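You operate a simulated robot arm through the tools that you are given. There is no shell and no other tool.

Carry out the task below with a simulated two-armed robot. There is one attempt and no reset: what you move stays moved.

JOB
Stop elevator A, set the orange and the white knob to 4 and start it again.
Fine: the belt is slipping; turn the knobs only with the red switch off; leave it running and watch the meter till the boot has run empty.

It is judged by the outcome, as a careful person would: the job done as asked, and still so three seconds after it is handed in. It fails if anything else is knocked over, pushed out of place, dropped, spilled or broken.

ROBOT AND FRAMES
Two 7-joint arms with two-finger grippers on one trunk that stands fixed in place. Base frame: the origin is at the foot of the trunk, x ahead of it, y to its left, z up. Lengths are in mm, angles in degrees, forces in N, time in s.
The left shoulder is at [60, 123, 1020], the right one opposite. With the tool pointing down near the work surface each hand reaches from about 160 to 640 mm from the base axis, measured 20 degrees to its own side. Payload 1.47 kg a hand.
The TCP of each hand is the grasp point between the finger pads, 16 mm short of the fingertips. In the tool frame z runs along the fingers and y along their closing line. Largest opening 87 mm; the body of the gripper starts 55 mm behind the TCP.
Orientation is that of the tool frame in the base frame, as a unit quaternion [x, y, z, w]. With the fingers straight down and closing along the base's y, the tool's x points along the base's -x, its y along +y and its z along -z.

CONTROLS
- The arms move only by the tool play_rows. It takes "left_targets", "right_targets" or both (then of equal length, played together; a hand with none holds still); each is a list of rows, each a list of 7 numbers: the shift along the tool's x, y, z in units of 500 mm (1.0 is 500 mm), then the turn, a rotation vector about the tool's x, y, z in units of 180 degrees (1.0 is 180 degrees), then the finger opening in mm, from 0 to 87. In form: [[dx, dy, dz, rx, ry, rz, claw], ...]. A call has 1 to 20 rows; each row is the pose to reach, as a shift and turn from the pose commanded when the call began, along the tool's axes at that moment. A call with a number of a shift or a turn outside -1 to 1 is refused whole. Rows are played at 5 a second. More than 50 mm and 8.6 degrees between two rows, or a gripper value outside its range, and nothing of the call is played. A pose out of reach is approached as far as the arm can. The call stops where the force on the tool passes 40 N (or 10 N more than at its start, if that is more) or the arm is blocked; 0.2 s more then pass. Each finger travels about 153 mm/s and halts on what it meets, pressing with about 21 N; the grip force reading is that of the motor and also rises with nothing between the fingers. The clock runs only during rows and for 0.2 s after the last one: add rows that repeat a pose to give the fingers time. The reply holds the time, the measured pose of the TCP, the force on the tool along the base axes, the opening and the grip force, in the units named above and with some noise, with the torque about the TCP (base axes, N m) and any sound that the robot's microphone picked up.
- Cameras (640 x 400 px; columns grow to the right, rows downward): "scene" is now at [96.1, -22.6, 1593.4]; the picture's right is [-0.27, -0.96, 0.00], its down [-0.55, 0.16, -0.82] and it looks along [0.79, -0.22, -0.57] (base axes); focal length 214 px, centre (320, 200). "left" rides on the left gripper at [73, -12, -90] in its tool frame; the picture's right is [0.16, 0.99, 0.00], its down [-0.72, 0.12, -0.68] and it looks along [-0.67, 0.11, 0.73] (tool axes); focal length 247 px, centre (320, 200). "right" rides on the right gripper at [73, 12, -90] in its tool frame; the picture's right is [-0.16, 0.99, 0.00], its down [-0.72, -0.12, -0.68] and it looks along [-0.67, -0.11, 0.73] (tool axes); focal length 247 px, centre (320, 200). There is no depth. A picture from a camera that has moved, and an enlarged one, comes with that camera's place and axes in the base frame and with its lens.
- snapshot(camera): a new picture of that camera. The clock stands still meanwhile.
- lift_body(by): slides the trunk up (or, below 0, down) by that many mm; the arms and the scene camera ride with it, the base frame stays. It gives what a move gives, with no picture.
- turn_head(pan, tilt): turns the head with the scene camera to pan (to the left, within 120 degrees either way) and tilt (down, from -29 to 69), counted from straight ahead of the robot. It gives what a move gives.
- close_up(camera, box): a new picture of the part [left, top, right, bottom] of that camera's present view, enlarged. The clock stands still meanwhile.
- sign_off(): hands the job in; it is judged then, once.

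Places have to be worked out from the pictures, the camera data and where the tool is seen. Open the grippers and draw the arms clear of the work before you hand the job in, unless the task says otherwise.

The tools are called after ">>>" as name(argument=value, ...) on one line, values as JSON. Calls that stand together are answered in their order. play_rows: Moves the arms, as the interface text tells. Its arguments: {"type":"object","properties":{"left_targets":{"type":"array","items":{"type":"array","items":{"type":"number"}}},"right_targets":{"type":"array","items":{"type":"array","items":{"type":"number"}}}},"required":[]} The other tools are called the same way: lift_body (by) slides the trunk up or down; turn_head (pan, tilt) turns the head that bears the scene camera; snapshot (camera) takes a picture; close_up (camera, box) takes an enlarged picture of a part of a camera's view; sign_off () hands the job in.

At the start:

```text
time_s: 0.0
left_eef_pos: [391.7, 44.9, 1479.2]
left_orientation: [0.0, 1.0, 0.0, -0.001]
left_contact_force: [0.9, -0.7, -0.4]
left_torque: [-0.01, -0.03, -0.01]
left_opening: 87.0
left_grasp_force: 0.0
right_eef_pos: [360.4, -293.7, 1470.9]
right_orientation: [-0.001, 1.0, 0.001, 0.0]
right_contact_force: [-0.3, -0.2, -0.3]
right_torque: [0.0, -0.01, -0.01]
right_opening: 87.1
right_grasp_force: 0.1
trunk travel left (down, up): [-175.0, 55.0]
head pan, tilt: [-15.7, 35.0]
```

scene: 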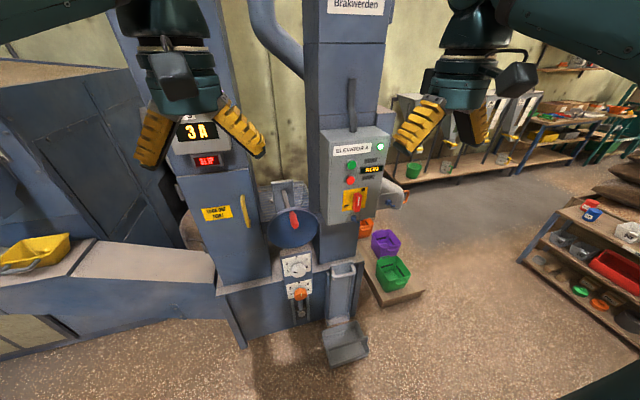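
right: 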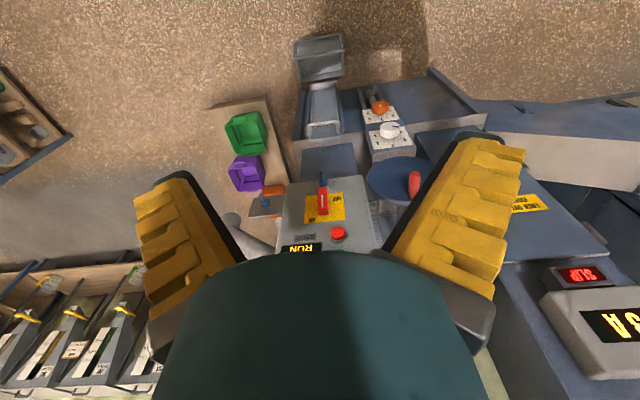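
left: 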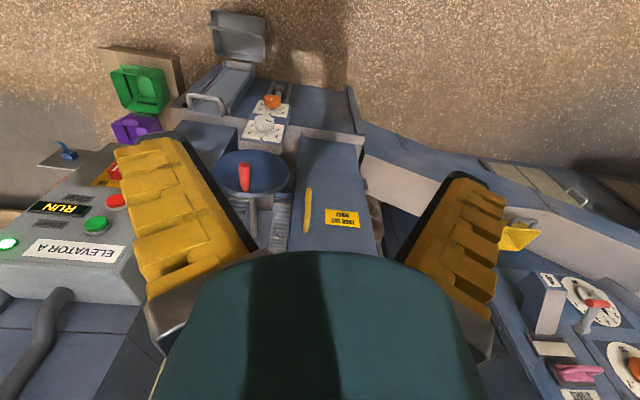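

The scene shows a control box (ELEVATOR A, RUN, green/red buttons, red switch) and white and orange knobs on dials below. I'll look closer at each.

>>> close_up(camera="scene", box=[310, 120, 410, 220])

>>> close_up(camera="scene", box=[240, 240, 380, 330])

>>> close_up(camera="scene", box=[140, 100, 300, 240])

>>> close_up(camera="left", box=[200, 80, 380, 240])

>>> close_up(camera="right", box=[270, 60, 440, 260])

```text
4.00 times, centred on (360, 170) of scene
camera zoom: at [96.1, -22.6, 1593.4], right [-0.27, -0.96, 0.0], down [-0.55, 0.16, -0.82], along [0.79, -0.22, -0.57], focal length 858 px, centre (160, 320)
```

zoom: 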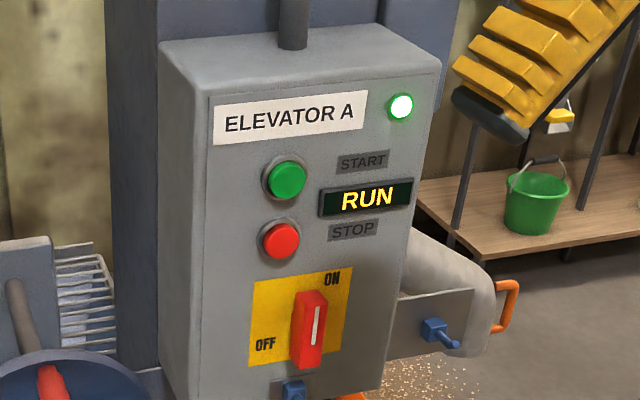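

```text
4.44 times, centred on (310, 285) of scene
camera zoom: at [96.1, -22.6, 1593.4], right [-0.27, -0.96, 0.0], down [-0.55, 0.16, -0.82], along [0.79, -0.22, -0.57], focal length 953 px, centre (364, -178)
```

zoom: 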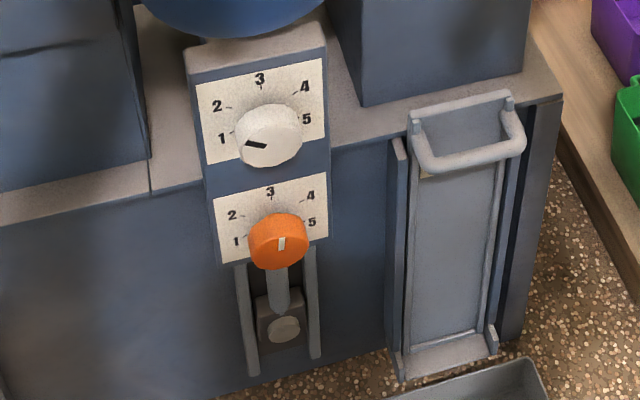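

```text
2.86 times, centred on (220, 170) of scene
camera zoom: at [96.1, -22.6, 1593.4], right [-0.27, -0.96, 0.0], down [-0.55, 0.16, -0.82], along [0.79, -0.22, -0.57], focal length 613 px, centre (606, 286)
```

zoom: 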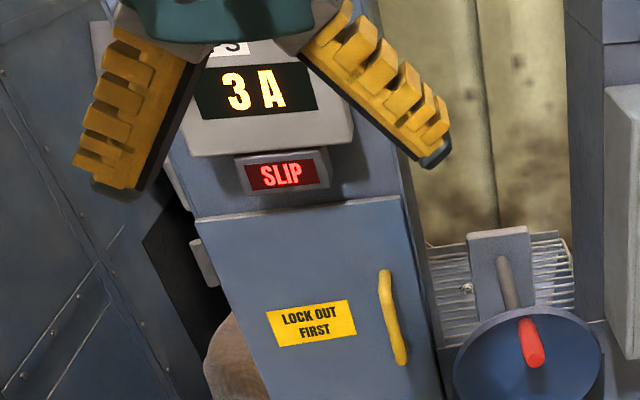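

```text
2.50 times, centred on (290, 160) of left
camera zoom: at [317.1, 34.2, 1568.7], right [-0.16, 0.99, 0.0], down [0.72, 0.12, 0.68], along [0.67, 0.11, -0.73], focal length 617 px, centre (395, 300)
```

zoom: 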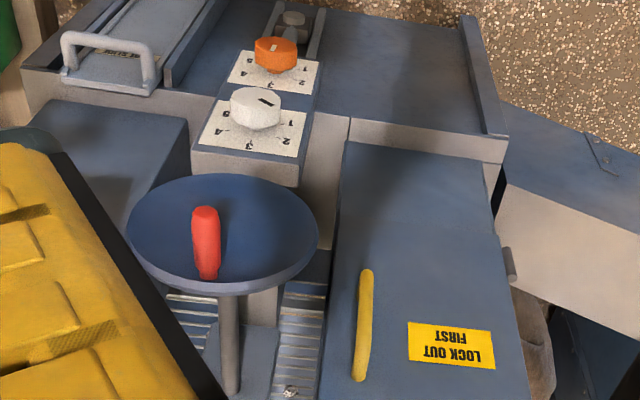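

```text
2.00 times, centred on (355, 160) of right
camera zoom: at [287.1, -281.8, 1559.1], right [0.16, 0.99, 0.0], down [0.72, -0.12, 0.68], along [0.67, -0.11, -0.73], focal length 494 px, centre (250, 280)
```

zoom: 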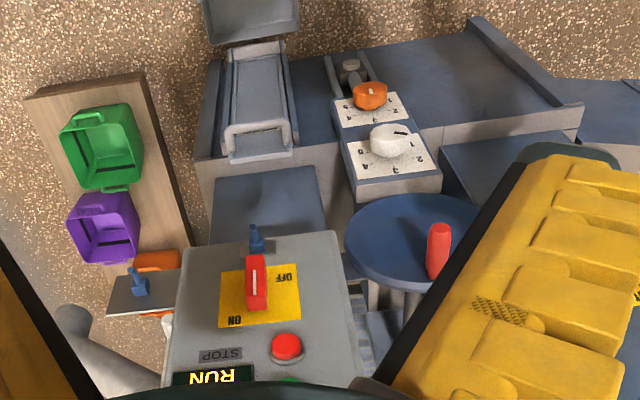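

The main panel seems to be at x≈705, with the knobs about (752,-97,724). The left camera also shows other dials at the lower right, so I'll look at those and look around before acting.

>>> close_up(camera="left", box=[500, 250, 640, 400])

>>> turn_head(pan=35, tilt=30)

>>> snapshot(camera="scene")

```text
2.67 times, centred on (570, 325) of left
camera zoom: at [317.1, 34.2, 1568.7], right [-0.16, 0.99, 0.0], down [0.72, 0.12, 0.68], along [0.67, 0.11, -0.73], focal length 659 px, centre (-347, -133)
```

zoom: 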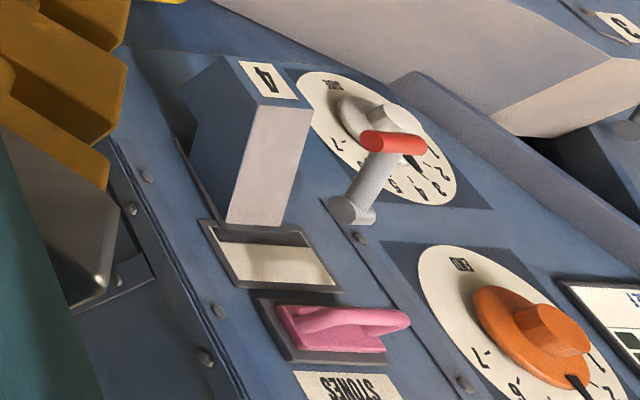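

```text
time_s: 1.2
left_eef_pos: [390.3, 45.6, 1478.0]
left_orientation: [0.0, 1.0, -0.001, 0.0]
left_contact_force: [0.8, 0.2, 0.0]
left_torque: [0.04, 0.01, 0.04]
left_opening: 87.0
left_grasp_force: 0.1
right_eef_pos: [360.0, -293.4, 1469.2]
right_orientation: [0.001, 1.0, 0.0, 0.0]
right_contact_force: [0.5, 0.4, -1.0]
right_torque: [0.02, -0.02, -0.02]
right_opening: 86.9
right_grasp_force: 0.1
trunk travel left (down, up): [-175.0, 55.0]
head pan, tilt: [35.0, 30.0]
```

```text
taken
camera scene: at [85.4, 53.1, 1601.2], right [0.57, -0.82, 0.0], down [-0.41, -0.29, -0.87], along [0.71, 0.5, -0.5], focal length 214 px, centre (320, 200)
```

scene: 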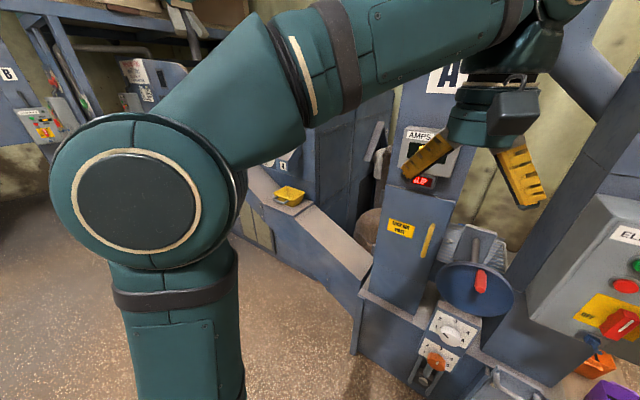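

The knobs below the A column are the ones in question. I turn the head back to them for finer views of the dials, panel and meter.

>>> turn_head(pan=-8, tilt=42)

>>> snapshot(camera="scene")

>>> close_up(camera="scene", box=[270, 215, 350, 265])

```text
time_s: 2.3
left_eef_pos: [391.6, 45.4, 1477.9]
left_orientation: [0.0, 1.0, -0.001, 0.0]
left_contact_force: [0.1, -0.1, 0.3]
left_torque: [0.03, 0.0, 0.0]
left_opening: 87.0
left_grasp_force: 0.0
right_eef_pos: [360.3, -294.2, 1470.3]
right_orientation: [0.0, 1.0, 0.0, 0.0]
right_contact_force: [0.8, -0.7, -0.2]
right_torque: [-0.01, -0.02, 0.01]
right_opening: 86.9
right_grasp_force: 0.1
trunk travel left (down, up): [-175.0, 55.0]
head pan, tilt: [-8.0, 42.0]
```

```text
taken
camera scene: at [94.1, -10.3, 1582.9], right [-0.14, -0.99, 0.0], down [-0.66, 0.09, -0.74], along [0.74, -0.1, -0.67], focal length 214 px, centre (320, 200)
```

scene: 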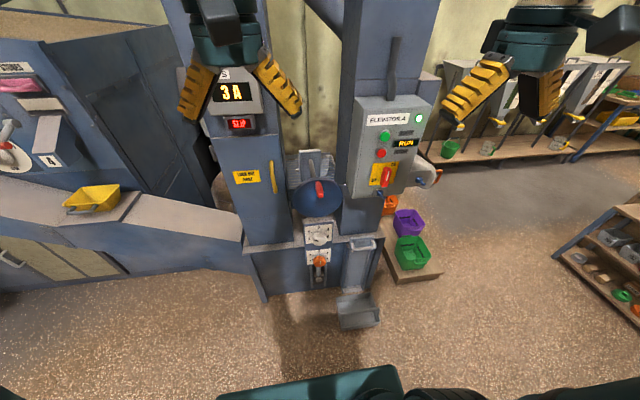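

```text
8.00 times, centred on (310, 240) of scene
camera zoom: at [94.1, -10.3, 1582.9], right [-0.14, -0.99, 0.0], down [-0.66, 0.09, -0.74], along [0.74, -0.1, -0.67], focal length 1716 px, centre (400, -120)
```

zoom: 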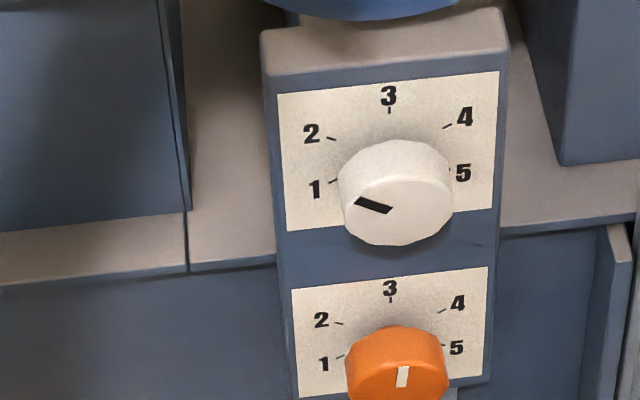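

White knob points at about 2, orange at about 3; dial spacing looks like about 60° per number. I bring the right hand's camera in front of the ELEVATOR A panel for a closer look, staying well clear of it.

>>> play_rows(right_targets=[[-0.03, -0.01, 0.068, 0, -0.031, 0, 87], [-0.06, -0.02, 0.136, 0, -0.062, 0, 87], [-0.09, -0.03, 0.204, 0, -0.094, 0, 60], [-0.12, -0.04, 0.272, 0, -0.125, 0, 40], [-0.15, -0.05, 0.34, 0, -0.156, 0, 20], [-0.18, -0.06, 0.408, 0, -0.187, 0, 0], [-0.21, -0.066, 0.476, 0, -0.218, 0, 0], [-0.24, -0.072, 0.54, 0, -0.25, 0, 0]])

>>> snapshot(camera="right")

>>> snapshot(camera="scene")

```text
time_s: 4.1
left_eef_pos: [391.7, 44.7, 1477.7]
left_orientation: [0.0, 1.0, 0.0, 0.0]
left_contact_force: [-0.3, 1.0, -0.3]
left_torque: [-0.01, 0.02, -0.03]
left_opening: 86.9
left_grasp_force: 0.0
right_eef_pos: [481.0, -330.5, 1198.4]
right_orientation: [0.0, 0.924, 0.001, 0.382]
right_contact_force: [-0.4, -0.3, 0.2]
right_torque: [0.01, 0.03, 0.02]
right_opening: 0.2
right_grasp_force: 21.0
trunk travel left (down, up): [-175.0, 55.0]
head pan, tilt: [-8.0, 42.0]
```

```text
taken
camera right: at [365.8, -318.5, 1210.3], right [0.11, 0.99, 0.11], down [0.03, -0.12, 0.99], along [0.99, -0.11, -0.04], focal length 247 px, centre (320, 200)
```

right: 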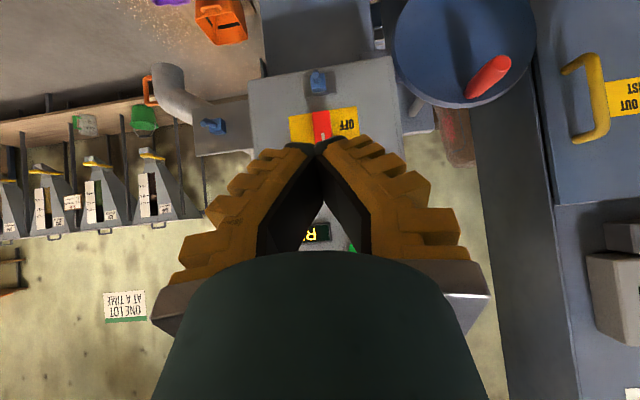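

```text
taken
camera scene: at [94.9, -10.8, 1582.8], right [-0.14, -0.99, 0.0], down [-0.66, 0.09, -0.74], along [0.74, -0.1, -0.67], focal length 214 px, centre (320, 200)
```

scene: 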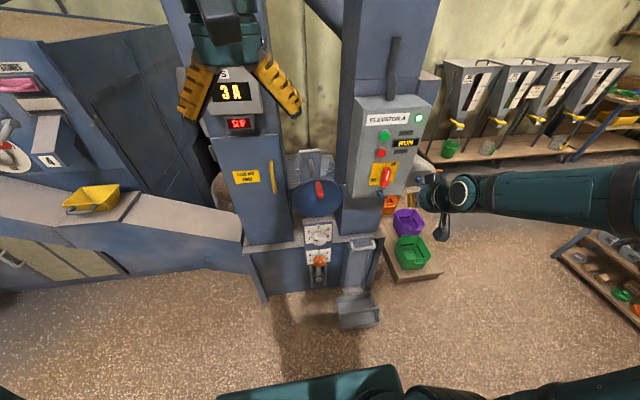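

The hand hides the middle of its own view, but the scene camera sees the panel freely. I take a strong close-up of the panel and the switch.

>>> close_up(camera="scene", box=[350, 100, 450, 200])

>>> close_up(camera="right", box=[240, 50, 420, 160])

>>> close_up(camera="scene", box=[365, 155, 405, 200])

```text
4.00 times, centred on (400, 150) of scene
camera zoom: at [94.9, -10.8, 1582.8], right [-0.14, -0.99, 0.0], down [-0.66, 0.09, -0.74], along [0.74, -0.1, -0.67], focal length 858 px, centre (0, 400)
```

zoom: 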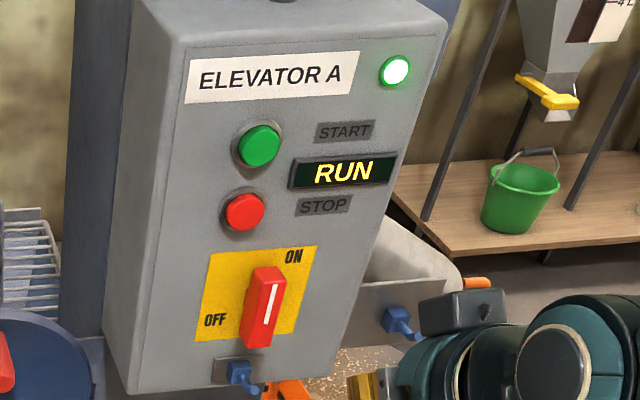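

```text
3.56 times, centred on (330, 105) of right
camera zoom: at [365.8, -318.5, 1210.3], right [0.11, 0.99, 0.11], down [0.03, -0.12, 0.99], along [0.99, -0.11, -0.04], focal length 878 px, centre (284, 538)
```

zoom: 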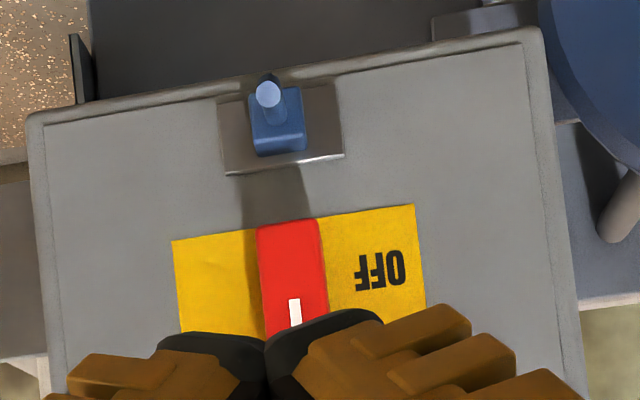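

```text
8.89 times, centred on (385, 178) of scene
camera zoom: at [94.9, -10.8, 1582.8], right [-0.14, -0.99, 0.0], down [-0.66, 0.09, -0.74], along [0.74, -0.1, -0.67], focal length 1906 px, centre (-258, 400)
```

zoom: 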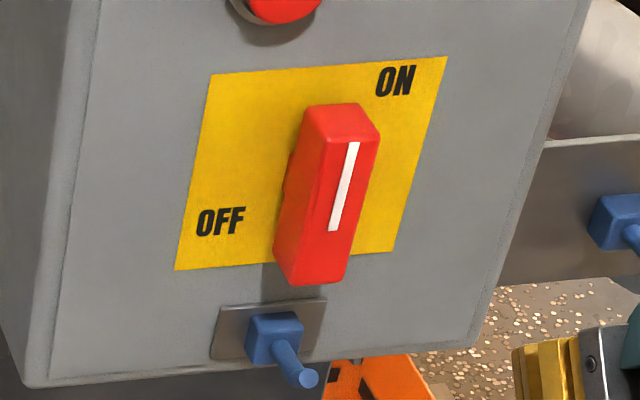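

The switch is a rotary bar (front about x=690, y=-339, z 1079–1149, vertical = ON; OFF to the left). Stop button is about (712,-305,1213), start about (712,-306,1270). I level the closed right hand in front of the stop button.

>>> play_rows(right_targets=[[-0.041, 0.0085, 0.034, 0, -0.042, 0, 0], [-0.082, 0.017, 0.068, 0, -0.084, 0, 0], [-0.123, 0.0255, 0.102, 0, -0.125, 0, 0], [-0.164, 0.034, 0.136, 0, -0.167, 0, 0], [-0.205, 0.0425, 0.17, 0, -0.208, 0, 0], [-0.246, 0.051, 0.2036, 0, -0.25, 0, 0]])

>>> snapshot(camera="scene")

>>> close_up(camera="scene", box=[350, 100, 450, 200])

>>> snapshot(camera="right")

```text
time_s: 5.5
left_eef_pos: [393.7, 43.8, 1477.6]
left_orientation: [0.0, 1.0, 0.0, 0.0]
left_contact_force: [-0.4, -0.3, 0.2]
left_torque: [0.02, 0.04, 0.01]
left_opening: 87.0
left_grasp_force: 0.1
right_eef_pos: [639.7, -304.4, 1214.1]
right_orientation: [0.001, 0.707, 0.0, 0.707]
right_contact_force: [-0.3, 0.3, 0.7]
right_torque: [-0.02, 0.03, 0.0]
right_opening: 0.0
right_grasp_force: 21.0
trunk travel left (down, up): [-175.0, 55.0]
head pan, tilt: [-8.0, 42.0]
```

```text
taken
camera scene: at [95.5, -10.5, 1582.7], right [-0.14, -0.99, 0.0], down [-0.66, 0.09, -0.74], along [0.74, -0.1, -0.67], focal length 214 px, centre (320, 200)
```

scene: 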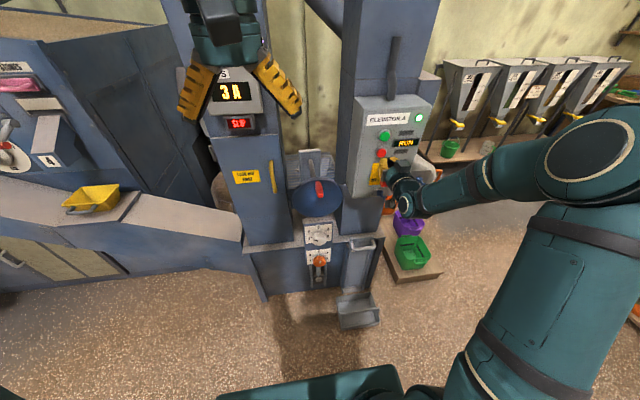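

```text
4.00 times, centred on (400, 150) of scene
camera zoom: at [95.5, -10.5, 1582.7], right [-0.14, -0.99, 0.0], down [-0.66, 0.09, -0.74], along [0.74, -0.1, -0.67], focal length 858 px, centre (0, 400)
```

zoom: 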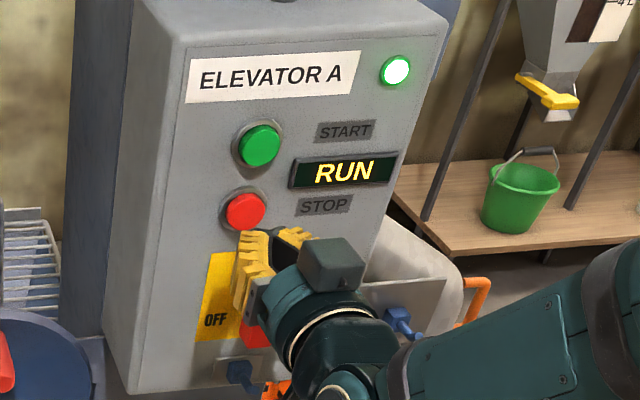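

```text
taken
camera right: at [550.6, -292.9, 1140.9], right [0.0, 0.99, 0.16], down [-0.68, -0.12, 0.72], along [0.73, -0.11, 0.67], focal length 247 px, centre (320, 200)
```

right: 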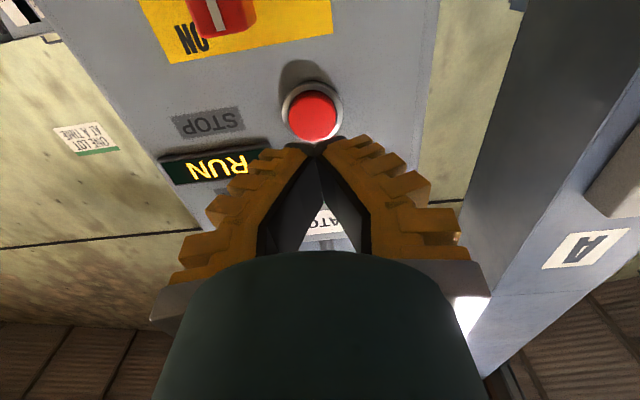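

The tips are aligned in front of the red button (button about y=-309, z=1211). I push it in slowly; the motion stops at 40 N.

>>> play_rows(right_targets=[[0.004, -0.008, 0.05, 0, 0, 0, 0], [0.004, -0.008, 0.07, 0, 0, 0, 0], [0.004, -0.008, 0.08, 0, 0, 0, 0], [0.004, -0.008, 0.09, 0, 0, 0, 0], [0.004, -0.008, 0.096, 0, 0, 0, 0], [0.004, -0.008, 0.102, 0, 0, 0, 0], [0.004, -0.008, 0.108, 0, 0, 0, 0]])

>>> close_up(camera="scene", box=[350, 100, 450, 200])

```text
time_s: 7.1
left_eef_pos: [389.6, 44.8, 1478.1]
left_orientation: [0.0, 1.0, 0.0, -0.001]
left_contact_force: [-1.2, -0.6, 0.1]
left_torque: [-0.01, 0.02, 0.0]
left_opening: 87.1
left_grasp_force: 0.1
right_eef_pos: [692.3, -307.4, 1212.9]
right_orientation: [0.0, 0.707, -0.001, 0.707]
right_contact_force: [-1.6, 0.5, 0.1]
right_torque: [-0.02, -0.01, 0.01]
right_opening: 5.9
right_grasp_force: 28.3
trunk travel left (down, up): [-175.0, 55.0]
head pan, tilt: [-8.0, 42.0]
```

```text
4.00 times, centred on (400, 150) of scene
camera zoom: at [93.8, -10.4, 1582.9], right [-0.14, -0.99, 0.0], down [-0.66, 0.09, -0.74], along [0.74, -0.1, -0.67], focal length 858 px, centre (0, 400)
```

zoom: 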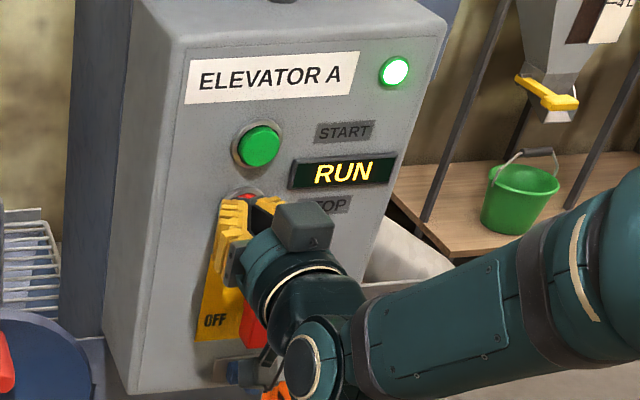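

The fingers are just touching and are spread a little by the button; the panel still shows RUN. I push on in small steps.

>>> play_rows(right_targets=[[0, 0, 0.006, 0, 0, 0, 0], [0, 0, 0.012, 0, 0, 0, 0], [0, 0, 0.018, 0, 0, 0, 0], [0, 0, 0.024, 0, 0, 0, 0], [0, 0, 0.03, 0, 0, 0, 0]])

>>> close_up(camera="scene", box=[350, 100, 450, 200])

>>> close_up(camera="right", box=[220, 50, 420, 190])

```text
time_s: 8.3
left_eef_pos: [386.1, 44.2, 1480.1]
left_orientation: [0.001, 1.0, 0.0, 0.001]
left_contact_force: [-0.4, -0.6, -0.1]
left_torque: [0.02, 0.0, 0.0]
left_opening: 86.7
left_grasp_force: 0.0
right_eef_pos: [703.1, -308.5, 1214.8]
right_orientation: [0.0, 0.708, 0.0, 0.706]
right_contact_force: [-36.2, 1.5, -8.7]
right_torque: [0.02, 0.11, 0.04]
right_opening: 6.1
right_grasp_force: 29.8
trunk travel left (down, up): [-175.0, 55.0]
head pan, tilt: [-8.0, 42.0]
heard: click
```

```text
4.00 times, centred on (400, 150) of scene
camera zoom: at [88.9, -10.5, 1583.1], right [-0.14, -0.99, 0.0], down [-0.66, 0.09, -0.75], along [0.74, -0.1, -0.67], focal length 858 px, centre (0, 400)
```

zoom: 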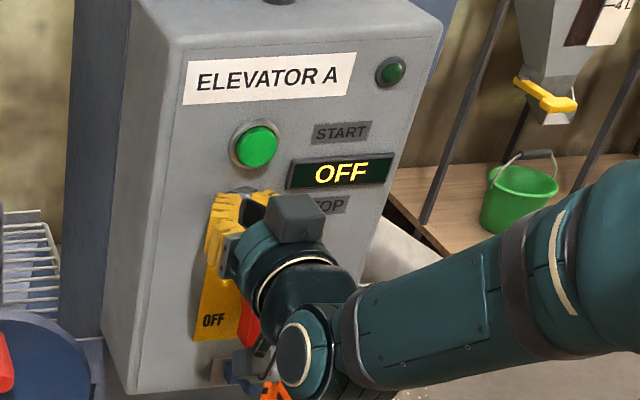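

```text
2.86 times, centred on (320, 120) of right
camera zoom: at [613.7, -296.1, 1140.6], right [0.0, 0.99, 0.16], down [-0.68, -0.12, 0.72], along [0.73, -0.11, 0.67], focal length 706 px, centre (320, 429)
```

zoom: 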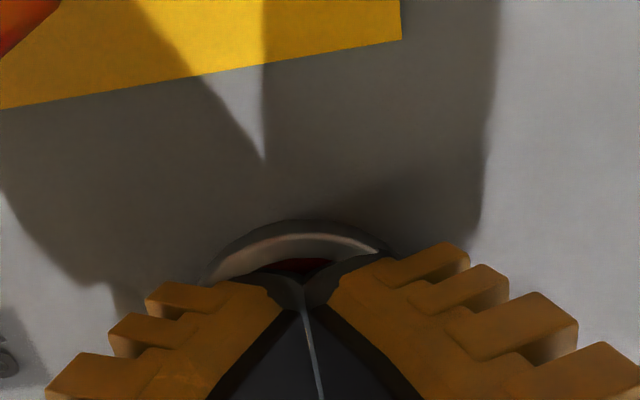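

Click heard and the display reads OFF with the lamp out. I back the hand off and check the meter, opening the fingers for the switch bar.

>>> play_rows(right_targets=[[0, 0, -0.05, 0, 0, 0, 0], [0, 0, -0.12, 0, 0, 0, 20], [0.05, -0.03, -0.16, 0, 0, 0, 50], [0.12, -0.05, -0.16, 0, 0, 0, 50], [0.2, -0.062, -0.16, 0, 0, 0, 50], [0.2, -0.062, -0.16, 0, 0, 0, 50]])

>>> snapshot(camera="scene")

>>> close_up(camera="scene", box=[350, 100, 450, 200])

>>> close_up(camera="right", box=[220, 0, 420, 200])

```text
time_s: 9.7
left_eef_pos: [388.8, 44.8, 1478.7]
left_orientation: [0.0, 1.0, -0.001, 0.0]
left_contact_force: [-0.2, 0.9, 0.4]
left_torque: [-0.05, -0.01, 0.0]
left_opening: 87.0
left_grasp_force: 0.0
right_eef_pos: [625.7, -339.5, 1113.3]
right_orientation: [0.0, 0.707, -0.001, 0.708]
right_contact_force: [-0.2, 1.0, 0.2]
right_torque: [0.01, 0.02, 0.0]
right_opening: 55.6
right_grasp_force: 4.1
trunk travel left (down, up): [-175.0, 55.0]
head pan, tilt: [-8.0, 42.0]
```

```text
taken
camera scene: at [93.0, -9.7, 1583.0], right [-0.14, -0.99, 0.0], down [-0.66, 0.09, -0.74], along [0.74, -0.1, -0.67], focal length 214 px, centre (320, 200)
```

scene: 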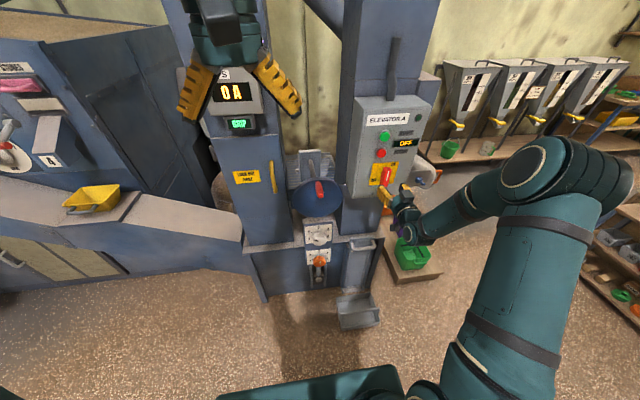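

```text
4.00 times, centred on (400, 150) of scene
camera zoom: at [93.0, -9.7, 1583.0], right [-0.14, -0.99, 0.0], down [-0.66, 0.09, -0.74], along [0.74, -0.1, -0.67], focal length 858 px, centre (0, 400)
```

zoom: 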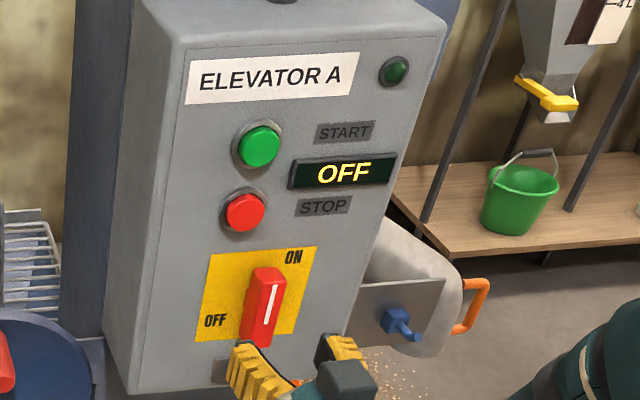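

```text
2.00 times, centred on (320, 100) of right
camera zoom: at [537.0, -327.4, 1039.5], right [0.0, 0.99, 0.16], down [-0.68, -0.12, 0.72], along [0.73, -0.11, 0.67], focal length 494 px, centre (320, 400)
```

zoom: 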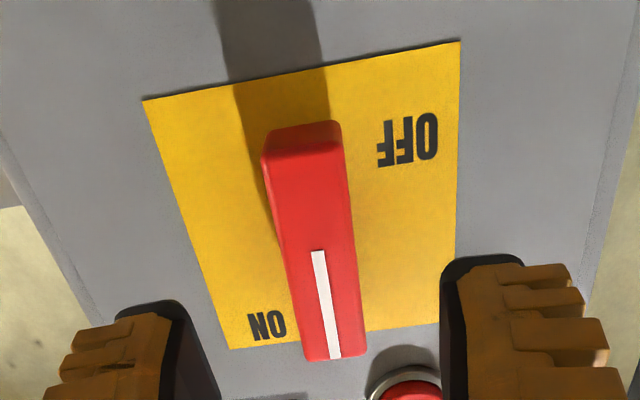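

Meter reads 0 A. The bar's axis is about (690, -341, 1112), in line with the open hand, so I advance over it and close the fingers.

>>> play_rows(right_targets=[[0, -0.003, 0.06, 0, 0, 0, 50], [0, -0.003, 0.11, 0, 0, 0, 50], [0, -0.003, 0.148, 0, 0, 0, 50], [0, -0.003, 0.148, 0, 0, 0, 30], [0, -0.003, 0.148, 0, 0, 0, 15], [0, -0.003, 0.148, 0, 0, 0, 15]])

>>> close_up(camera="scene", box=[350, 100, 450, 200])

>>> snapshot(camera="right")

```text
time_s: 11.1
left_eef_pos: [388.8, 46.3, 1479.4]
left_orientation: [0.0, 1.0, -0.001, 0.0]
left_contact_force: [0.8, 0.4, -0.2]
left_torque: [0.0, -0.01, 0.03]
left_opening: 87.1
left_grasp_force: 0.0
right_eef_pos: [699.8, -340.1, 1113.1]
right_orientation: [-0.001, 0.708, 0.001, 0.707]
right_contact_force: [-10.3, 7.7, -2.0]
right_torque: [-0.02, -0.4, 0.12]
right_opening: 17.5
right_grasp_force: 30.3
trunk travel left (down, up): [-175.0, 55.0]
head pan, tilt: [-8.0, 42.0]
```

```text
4.00 times, centred on (400, 150) of scene
camera zoom: at [92.6, -9.1, 1583.0], right [-0.14, -0.99, 0.0], down [-0.66, 0.09, -0.74], along [0.74, -0.1, -0.67], focal length 858 px, centre (0, 400)
```

zoom: 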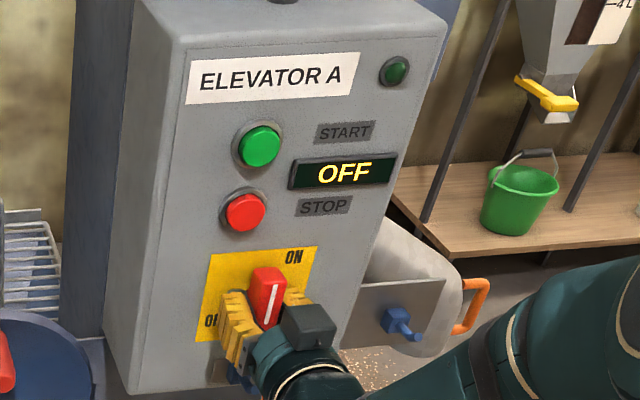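

```text
taken
camera right: at [610.3, -328.2, 1039.0], right [0.0, 0.99, 0.16], down [-0.68, -0.12, 0.72], along [0.73, -0.11, 0.67], focal length 247 px, centre (320, 200)
```

right: 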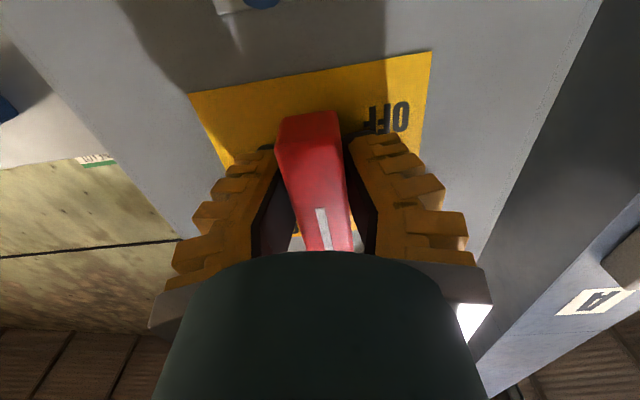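

The bar is held (17.5 mm opening). I turn it 90° counter-clockwise (as the robot sees it) to OFF.

>>> play_rows(right_targets=[[0, 0, 0, 0, 0, -0.0455, 15], [0, 0, 0, 0, 0, -0.091, 15], [0, 0, 0, 0, 0, -0.1365, 15], [0, 0, 0, 0, 0, -0.182, 15], [0, 0, 0, 0, 0, -0.2275, 15], [0, 0, 0, 0, 0, -0.273, 15], [0, 0, 0, 0, 0, -0.3185, 15], [0, 0, 0, 0, 0, -0.364, 15], [0, 0, 0, 0, 0, -0.4095, 15], [0, 0, 0, 0, 0, -0.455, 15], [0, 0, 0, 0, 0, -0.5, 15], [0, 0, 0, 0, 0, -0.5, 15]])

>>> close_up(camera="scene", box=[350, 100, 450, 200])

>>> snapshot(camera="right")

```text
time_s: 13.7
left_eef_pos: [389.1, 47.8, 1478.4]
left_orientation: [-0.001, 1.0, -0.001, 0.0]
left_contact_force: [0.0, 0.3, 0.6]
left_torque: [0.0, 0.0, 0.04]
left_opening: 87.0
left_grasp_force: 0.2
right_eef_pos: [701.9, -336.4, 1114.1]
right_orientation: [-0.502, 0.497, -0.498, 0.503]
right_contact_force: [1.4, 3.1, 13.7]
right_torque: [0.0, -0.08, 0.01]
right_opening: 28.3
right_grasp_force: 12.1
trunk travel left (down, up): [-175.0, 55.0]
head pan, tilt: [-8.0, 42.0]
```

```text
4.00 times, centred on (400, 150) of scene
camera zoom: at [92.5, -9.6, 1583.0], right [-0.14, -0.99, 0.0], down [-0.66, 0.09, -0.74], along [0.74, -0.1, -0.67], focal length 858 px, centre (0, 400)
```

zoom: 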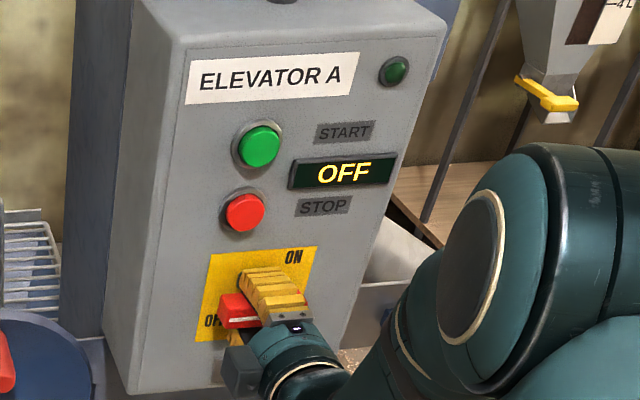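

```text
taken
camera right: at [612.7, -409.6, 1101.6], right [0.0, 0.16, -0.99], down [-0.69, 0.72, 0.11], along [0.73, 0.68, 0.11], focal length 247 px, centre (320, 200)
```

right: 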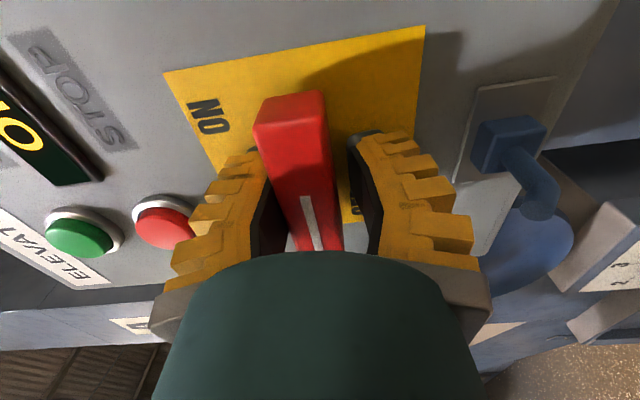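

The bar has turned with the hand, but the opening reads 28 mm. I hold a moment and read again.

>>> play_rows(right_targets=[[0, 0, 0, 0, 0, 0, 15], [0, 0, 0, 0, 0, 0, 15]])

>>> close_up(camera="scene", box=[365, 155, 405, 200])

>>> close_up(camera="right", box=[220, 60, 440, 260])

```text
time_s: 14.3
left_eef_pos: [389.0, 47.2, 1479.3]
left_orientation: [0.0, 1.0, 0.0, 0.0]
left_contact_force: [0.4, -0.4, -0.2]
left_torque: [-0.03, -0.01, -0.02]
left_opening: 87.1
left_grasp_force: 0.0
right_eef_pos: [700.5, -339.6, 1115.6]
right_orientation: [-0.501, 0.499, -0.5, 0.501]
right_contact_force: [1.5, 5.1, 14.3]
right_torque: [0.02, -0.12, 0.11]
right_opening: 28.3
right_grasp_force: 11.6
trunk travel left (down, up): [-175.0, 55.0]
head pan, tilt: [-8.0, 42.0]
```

```text
8.89 times, centred on (385, 178) of scene
camera zoom: at [92.8, -8.8, 1583.0], right [-0.14, -0.99, 0.0], down [-0.66, 0.09, -0.74], along [0.74, -0.1, -0.67], focal length 1906 px, centre (-258, 400)
```

zoom: 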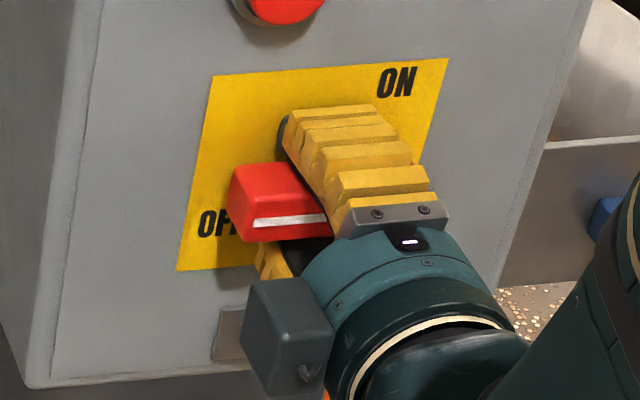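

```text
2.00 times, centred on (330, 160) of right
camera zoom: at [611.6, -412.1, 1101.8], right [0.0, 0.16, -0.99], down [-0.68, 0.72, 0.11], along [0.73, 0.67, 0.11], focal length 494 px, centre (300, 280)
```

zoom: 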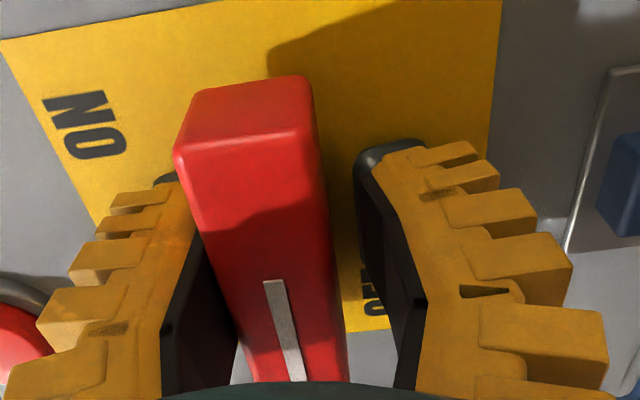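

The white line now runs parallel to the plate's horizontal edge, pointing left to OFF. I open the fingers moderately, back straight out and look.

>>> play_rows(right_targets=[[0, 0, 0, 0, 0, 0, 44], [0, 0, 0, 0, 0, 0, 44], [0, 0, -0.06, 0, 0, 0, 44], [0, 0, -0.14, 0, 0, 0, 44], [0, 0, -0.22, 0, 0, 0, 44]])

>>> close_up(camera="scene", box=[350, 100, 450, 200])

>>> snapshot(camera="right")

```text
time_s: 15.5
left_eef_pos: [389.5, 44.9, 1478.6]
left_orientation: [0.0, 1.0, 0.0, 0.0]
left_contact_force: [-0.3, 0.0, -0.3]
left_torque: [0.0, -0.04, 0.0]
left_opening: 87.2
left_grasp_force: 0.0
right_eef_pos: [591.4, -342.8, 1113.3]
right_orientation: [-0.499, 0.5, -0.5, 0.501]
right_contact_force: [0.4, -0.2, -0.3]
right_torque: [0.01, 0.01, 0.01]
right_opening: 49.5
right_grasp_force: 4.4
trunk travel left (down, up): [-175.0, 55.0]
head pan, tilt: [-8.0, 42.0]
```

```text
4.00 times, centred on (400, 150) of scene
camera zoom: at [93.0, -10.6, 1583.0], right [-0.14, -0.99, 0.0], down [-0.66, 0.09, -0.74], along [0.74, -0.1, -0.67], focal length 858 px, centre (0, 400)
```

zoom: 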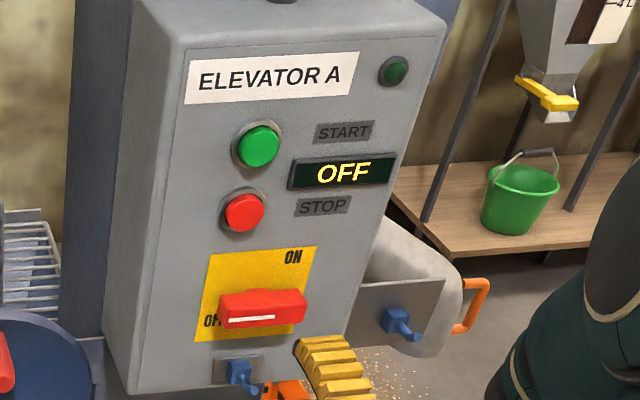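

```text
taken
camera right: at [501.2, -415.1, 1100.1], right [0.0, 0.16, -0.99], down [-0.68, 0.72, 0.12], along [0.73, 0.67, 0.11], focal length 247 px, centre (320, 200)
```

right: 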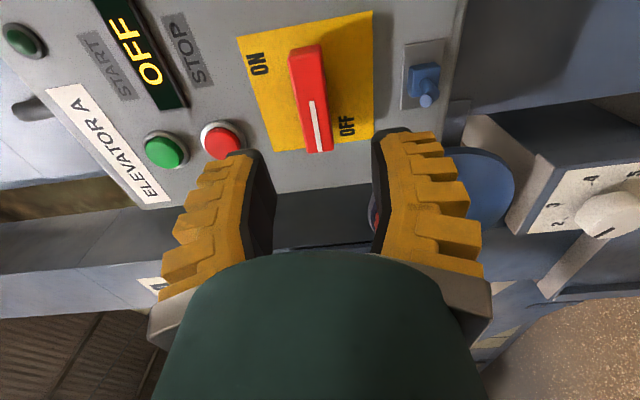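

The switch stands on OFF. This view also shows the white dial from the side; I take a close-up of it, plus scene views of both knobs.

>>> close_up(camera="right", box=[500, 130, 640, 290])

>>> close_up(camera="scene", box=[285, 205, 355, 275])

```text
2.50 times, centred on (570, 210) of right
camera zoom: at [501.2, -415.1, 1100.1], right [0.0, 0.16, -0.99], down [-0.68, 0.72, 0.12], along [0.73, 0.67, 0.11], focal length 617 px, centre (-305, 175)
```

zoom: 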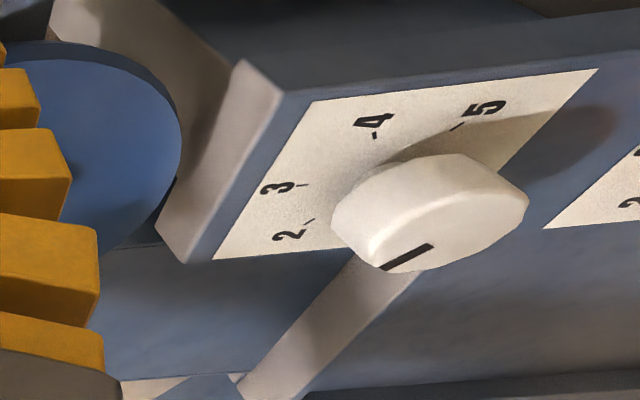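

```text
5.71 times, centred on (320, 240) of scene
camera zoom: at [93.0, -10.6, 1583.0], right [-0.14, -0.99, 0.0], down [-0.66, 0.09, -0.74], along [0.74, -0.1, -0.67], focal length 1226 px, centre (320, -29)
```

zoom: 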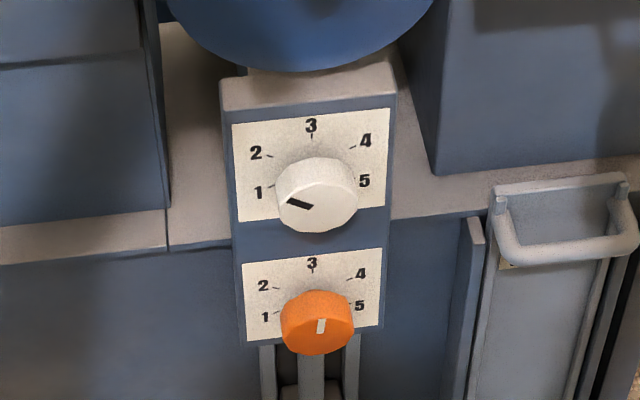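

Dial plate plane comes out near x=778, white knob axis about (737 front, y=-96, z=731), orange about z=534, both about 70 mm wide; 60° per number. I retreat the hand first, then lower the trunk for reach.

>>> play_rows(right_targets=[[0, 0, -0.08, 0, 0, 0, 60], [0, 0, -0.17, 0, 0, 0, 87], [0, 0, -0.26, 0, 0, 0.04, 87], [-0.08, 0, -0.28, 0, 0, 0.08, 87], [-0.16, 0, -0.28, 0, 0, 0.12, 87], [-0.24, 0, -0.28, 0, 0, 0.16, 87], [-0.33, 0, -0.28, 0, 0, 0.1667, 87], [-0.42, 0, -0.28, 0, 0, 0.1667, 87], [-0.494, 0, -0.28, 0, 0, 0.1667, 87]])

>>> lift_body(by=-160)

>>> snapshot(camera="scene")

>>> snapshot(camera="right")

```text
time_s: 17.5
left_eef_pos: [390.8, 46.2, 1478.5]
left_orientation: [0.001, 1.0, -0.001, 0.0]
left_contact_force: [0.7, 0.5, -0.6]
left_torque: [-0.01, 0.03, 0.0]
left_opening: 86.8
left_grasp_force: 0.0
right_eef_pos: [490.2, -71.6, 1094.2]
right_orientation: [-0.353, 0.613, -0.354, 0.612]
right_contact_force: [0.2, 0.1, 0.3]
right_torque: [0.02, 0.04, -0.02]
right_opening: 86.8
right_grasp_force: 0.2
right hand out of reach, approached as far as the arm can: row 4, 5, 6, 7, 8, 9
trunk travel left (down, up): [-175.0, 55.0]
head pan, tilt: [-8.0, 42.0]
```

```text
time_s: 19.3
left_eef_pos: [390.2, 45.3, 1318.9]
left_orientation: [0.001, 1.0, -0.001, 0.0]
left_contact_force: [-0.1, 0.1, -0.6]
left_torque: [0.01, -0.03, 0.01]
left_opening: 86.9
left_grasp_force: 0.1
right_eef_pos: [490.1, -72.5, 935.6]
right_orientation: [-0.353, 0.613, -0.354, 0.613]
right_contact_force: [-0.2, -0.2, 0.0]
right_torque: [-0.01, -0.01, -0.01]
right_opening: 86.9
right_grasp_force: 0.1
trunk travel left (down, up): [-15.0, 215.0]
head pan, tilt: [-8.0, 42.0]
```

```text
taken
camera scene: at [93.9, -10.3, 1423.0], right [-0.14, -0.99, 0.0], down [-0.66, 0.09, -0.74], along [0.74, -0.1, -0.67], focal length 214 px, centre (320, 200)
```

scene: 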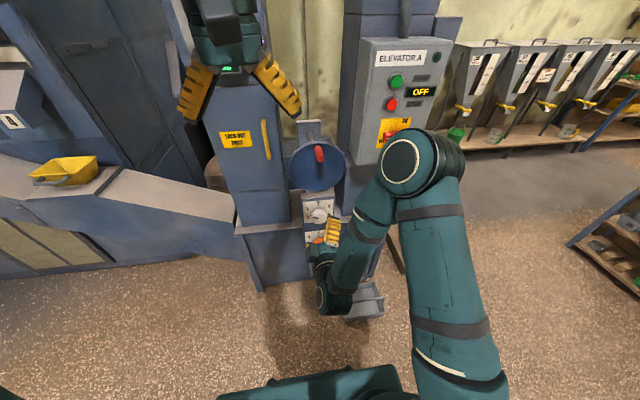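

```text
taken
camera right: at [401.3, -129.1, 888.4], right [0.0, 0.63, -0.78], down [-0.68, 0.57, 0.46], along [0.73, 0.53, 0.43], focal length 247 px, centre (320, 200)
```

right: 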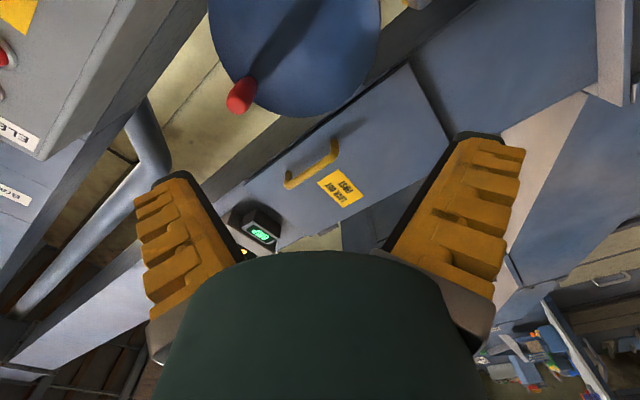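

The hand went as near to the trunk as it could, (490,-72,936). I move forward and down to about (600,-96,850), and check the true pose before going on.

>>> play_rows(right_targets=[[0.0312, 0.031, 0.055, 0, 0, 0, 87], [0.0624, 0.0621, 0.11, 0, 0, 0, 87], [0.0936, 0.0932, 0.165, 0, 0, 0, 87], [0.1248, 0.1242, 0.22, 0, 0, 0, 87]])

```text
time_s: 20.3
left_eef_pos: [391.6, 46.0, 1317.3]
left_orientation: [0.0, 1.0, -0.001, 0.0]
left_contact_force: [-0.2, 0.2, -0.2]
left_torque: [0.03, 0.03, -0.03]
left_opening: 87.0
left_grasp_force: 0.1
right_eef_pos: [602.8, -96.0, 851.5]
right_orientation: [-0.353, 0.612, -0.354, 0.613]
right_contact_force: [0.6, -0.1, 0.6]
right_torque: [-0.02, -0.01, -0.01]
right_opening: 87.0
right_grasp_force: 0.0
trunk travel left (down, up): [-15.0, 215.0]
head pan, tilt: [-8.0, 42.0]
```

The pose matched. Now I bring the hand level with the white knob, about 100 mm short of it, and look.

>>> play_rows(right_targets=[[0.04, 0.0693, 0.02, 0, 0, 0, 87], [0.08, 0.1386, 0.05, 0, 0, 0, 87], [0.12, 0.2078, 0.074, 0, 0, 0, 87]])

>>> snapshot(camera="right")

>>> snapshot(camera="scene")

```text
time_s: 21.1
left_eef_pos: [391.4, 44.9, 1318.3]
left_orientation: [0.0, 1.0, -0.001, 0.0]
left_contact_force: [0.0, -0.1, 0.5]
left_torque: [0.0, 0.0, 0.01]
left_opening: 87.0
left_grasp_force: 0.0
right_eef_pos: [637.7, -96.0, 732.7]
right_orientation: [-0.354, 0.612, -0.353, 0.613]
right_contact_force: [0.4, 0.9, -0.2]
right_torque: [-0.04, 0.04, 0.0]
right_opening: 87.2
right_grasp_force: 0.0
trunk travel left (down, up): [-15.0, 215.0]
head pan, tilt: [-8.0, 42.0]
```

```text
taken
camera right: at [547.8, -153.3, 684.6], right [0.0, 0.63, -0.78], down [-0.68, 0.57, 0.46], along [0.73, 0.53, 0.43], focal length 247 px, centre (320, 200)
```

right: 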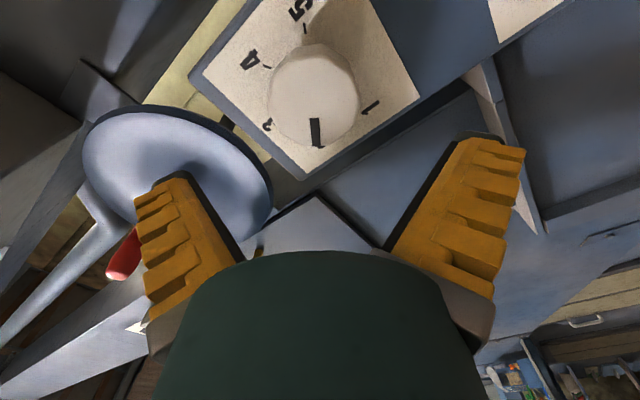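

```text
taken
camera scene: at [94.4, -10.4, 1422.8], right [-0.14, -0.99, 0.0], down [-0.66, 0.09, -0.74], along [0.74, -0.1, -0.67], focal length 214 px, centre (320, 200)
```

scene: 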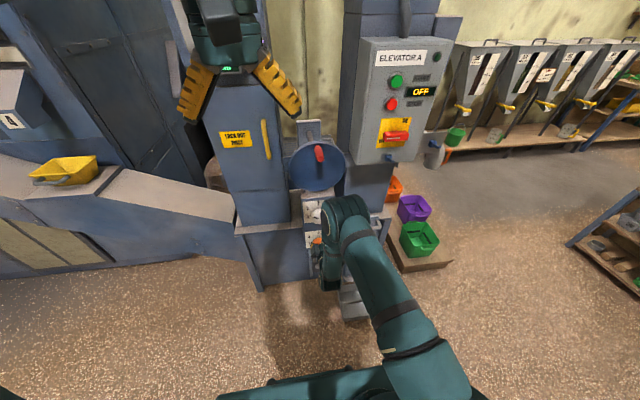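

The white knob appears at about (737, -98, 733), centred between the fingers' line. I advance so that the tips stop just short of its face and check.

>>> play_rows(right_targets=[[0.0024, -0.0038, 0.07, 0, 0, 0, 87], [0.0024, -0.0038, 0.14, 0, 0, 0, 87]])

>>> snapshot(camera="right")

>>> close_up(camera="scene", box=[290, 180, 370, 250])

```text
time_s: 21.7
left_eef_pos: [390.0, 45.3, 1318.5]
left_orientation: [0.0, 1.0, 0.0, 0.001]
left_contact_force: [0.1, 0.6, 0.6]
left_torque: [0.02, 0.04, 0.0]
left_opening: 86.9
left_grasp_force: 0.1
right_eef_pos: [707.5, -97.8, 731.7]
right_orientation: [-0.354, 0.613, -0.354, 0.612]
right_contact_force: [0.3, -0.5, -0.2]
right_torque: [0.01, 0.0, 0.0]
right_opening: 87.1
right_grasp_force: 0.0
trunk travel left (down, up): [-15.0, 215.0]
head pan, tilt: [-8.0, 42.0]
```

```text
taken
camera right: at [617.8, -154.7, 684.2], right [0.0, 0.63, -0.78], down [-0.68, 0.57, 0.46], along [0.73, 0.53, 0.43], focal length 247 px, centre (320, 200)
```

right: 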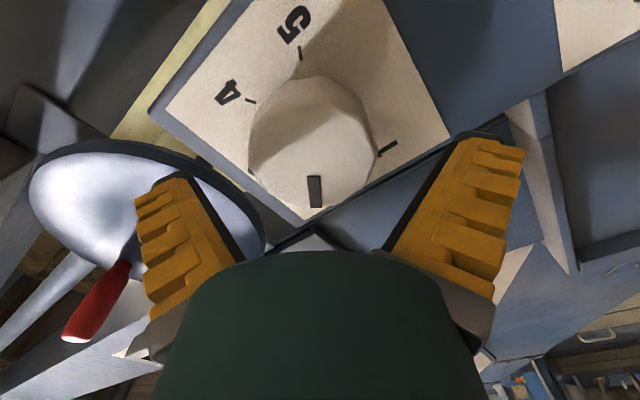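

```text
5.71 times, centred on (330, 215) of scene
camera zoom: at [94.4, -10.4, 1422.9], right [-0.14, -0.99, 0.0], down [-0.66, 0.09, -0.74], along [0.74, -0.1, -0.67], focal length 1226 px, centre (263, 114)
```

zoom: 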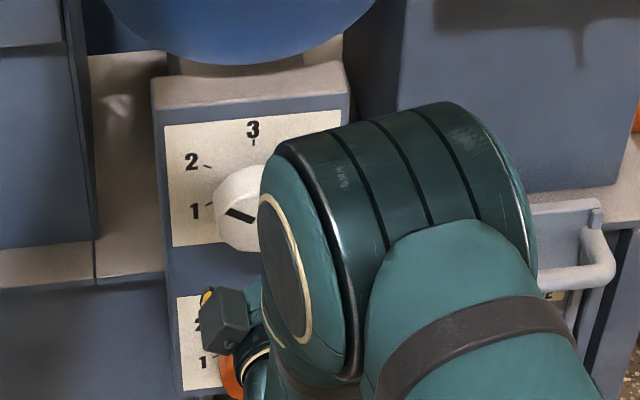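

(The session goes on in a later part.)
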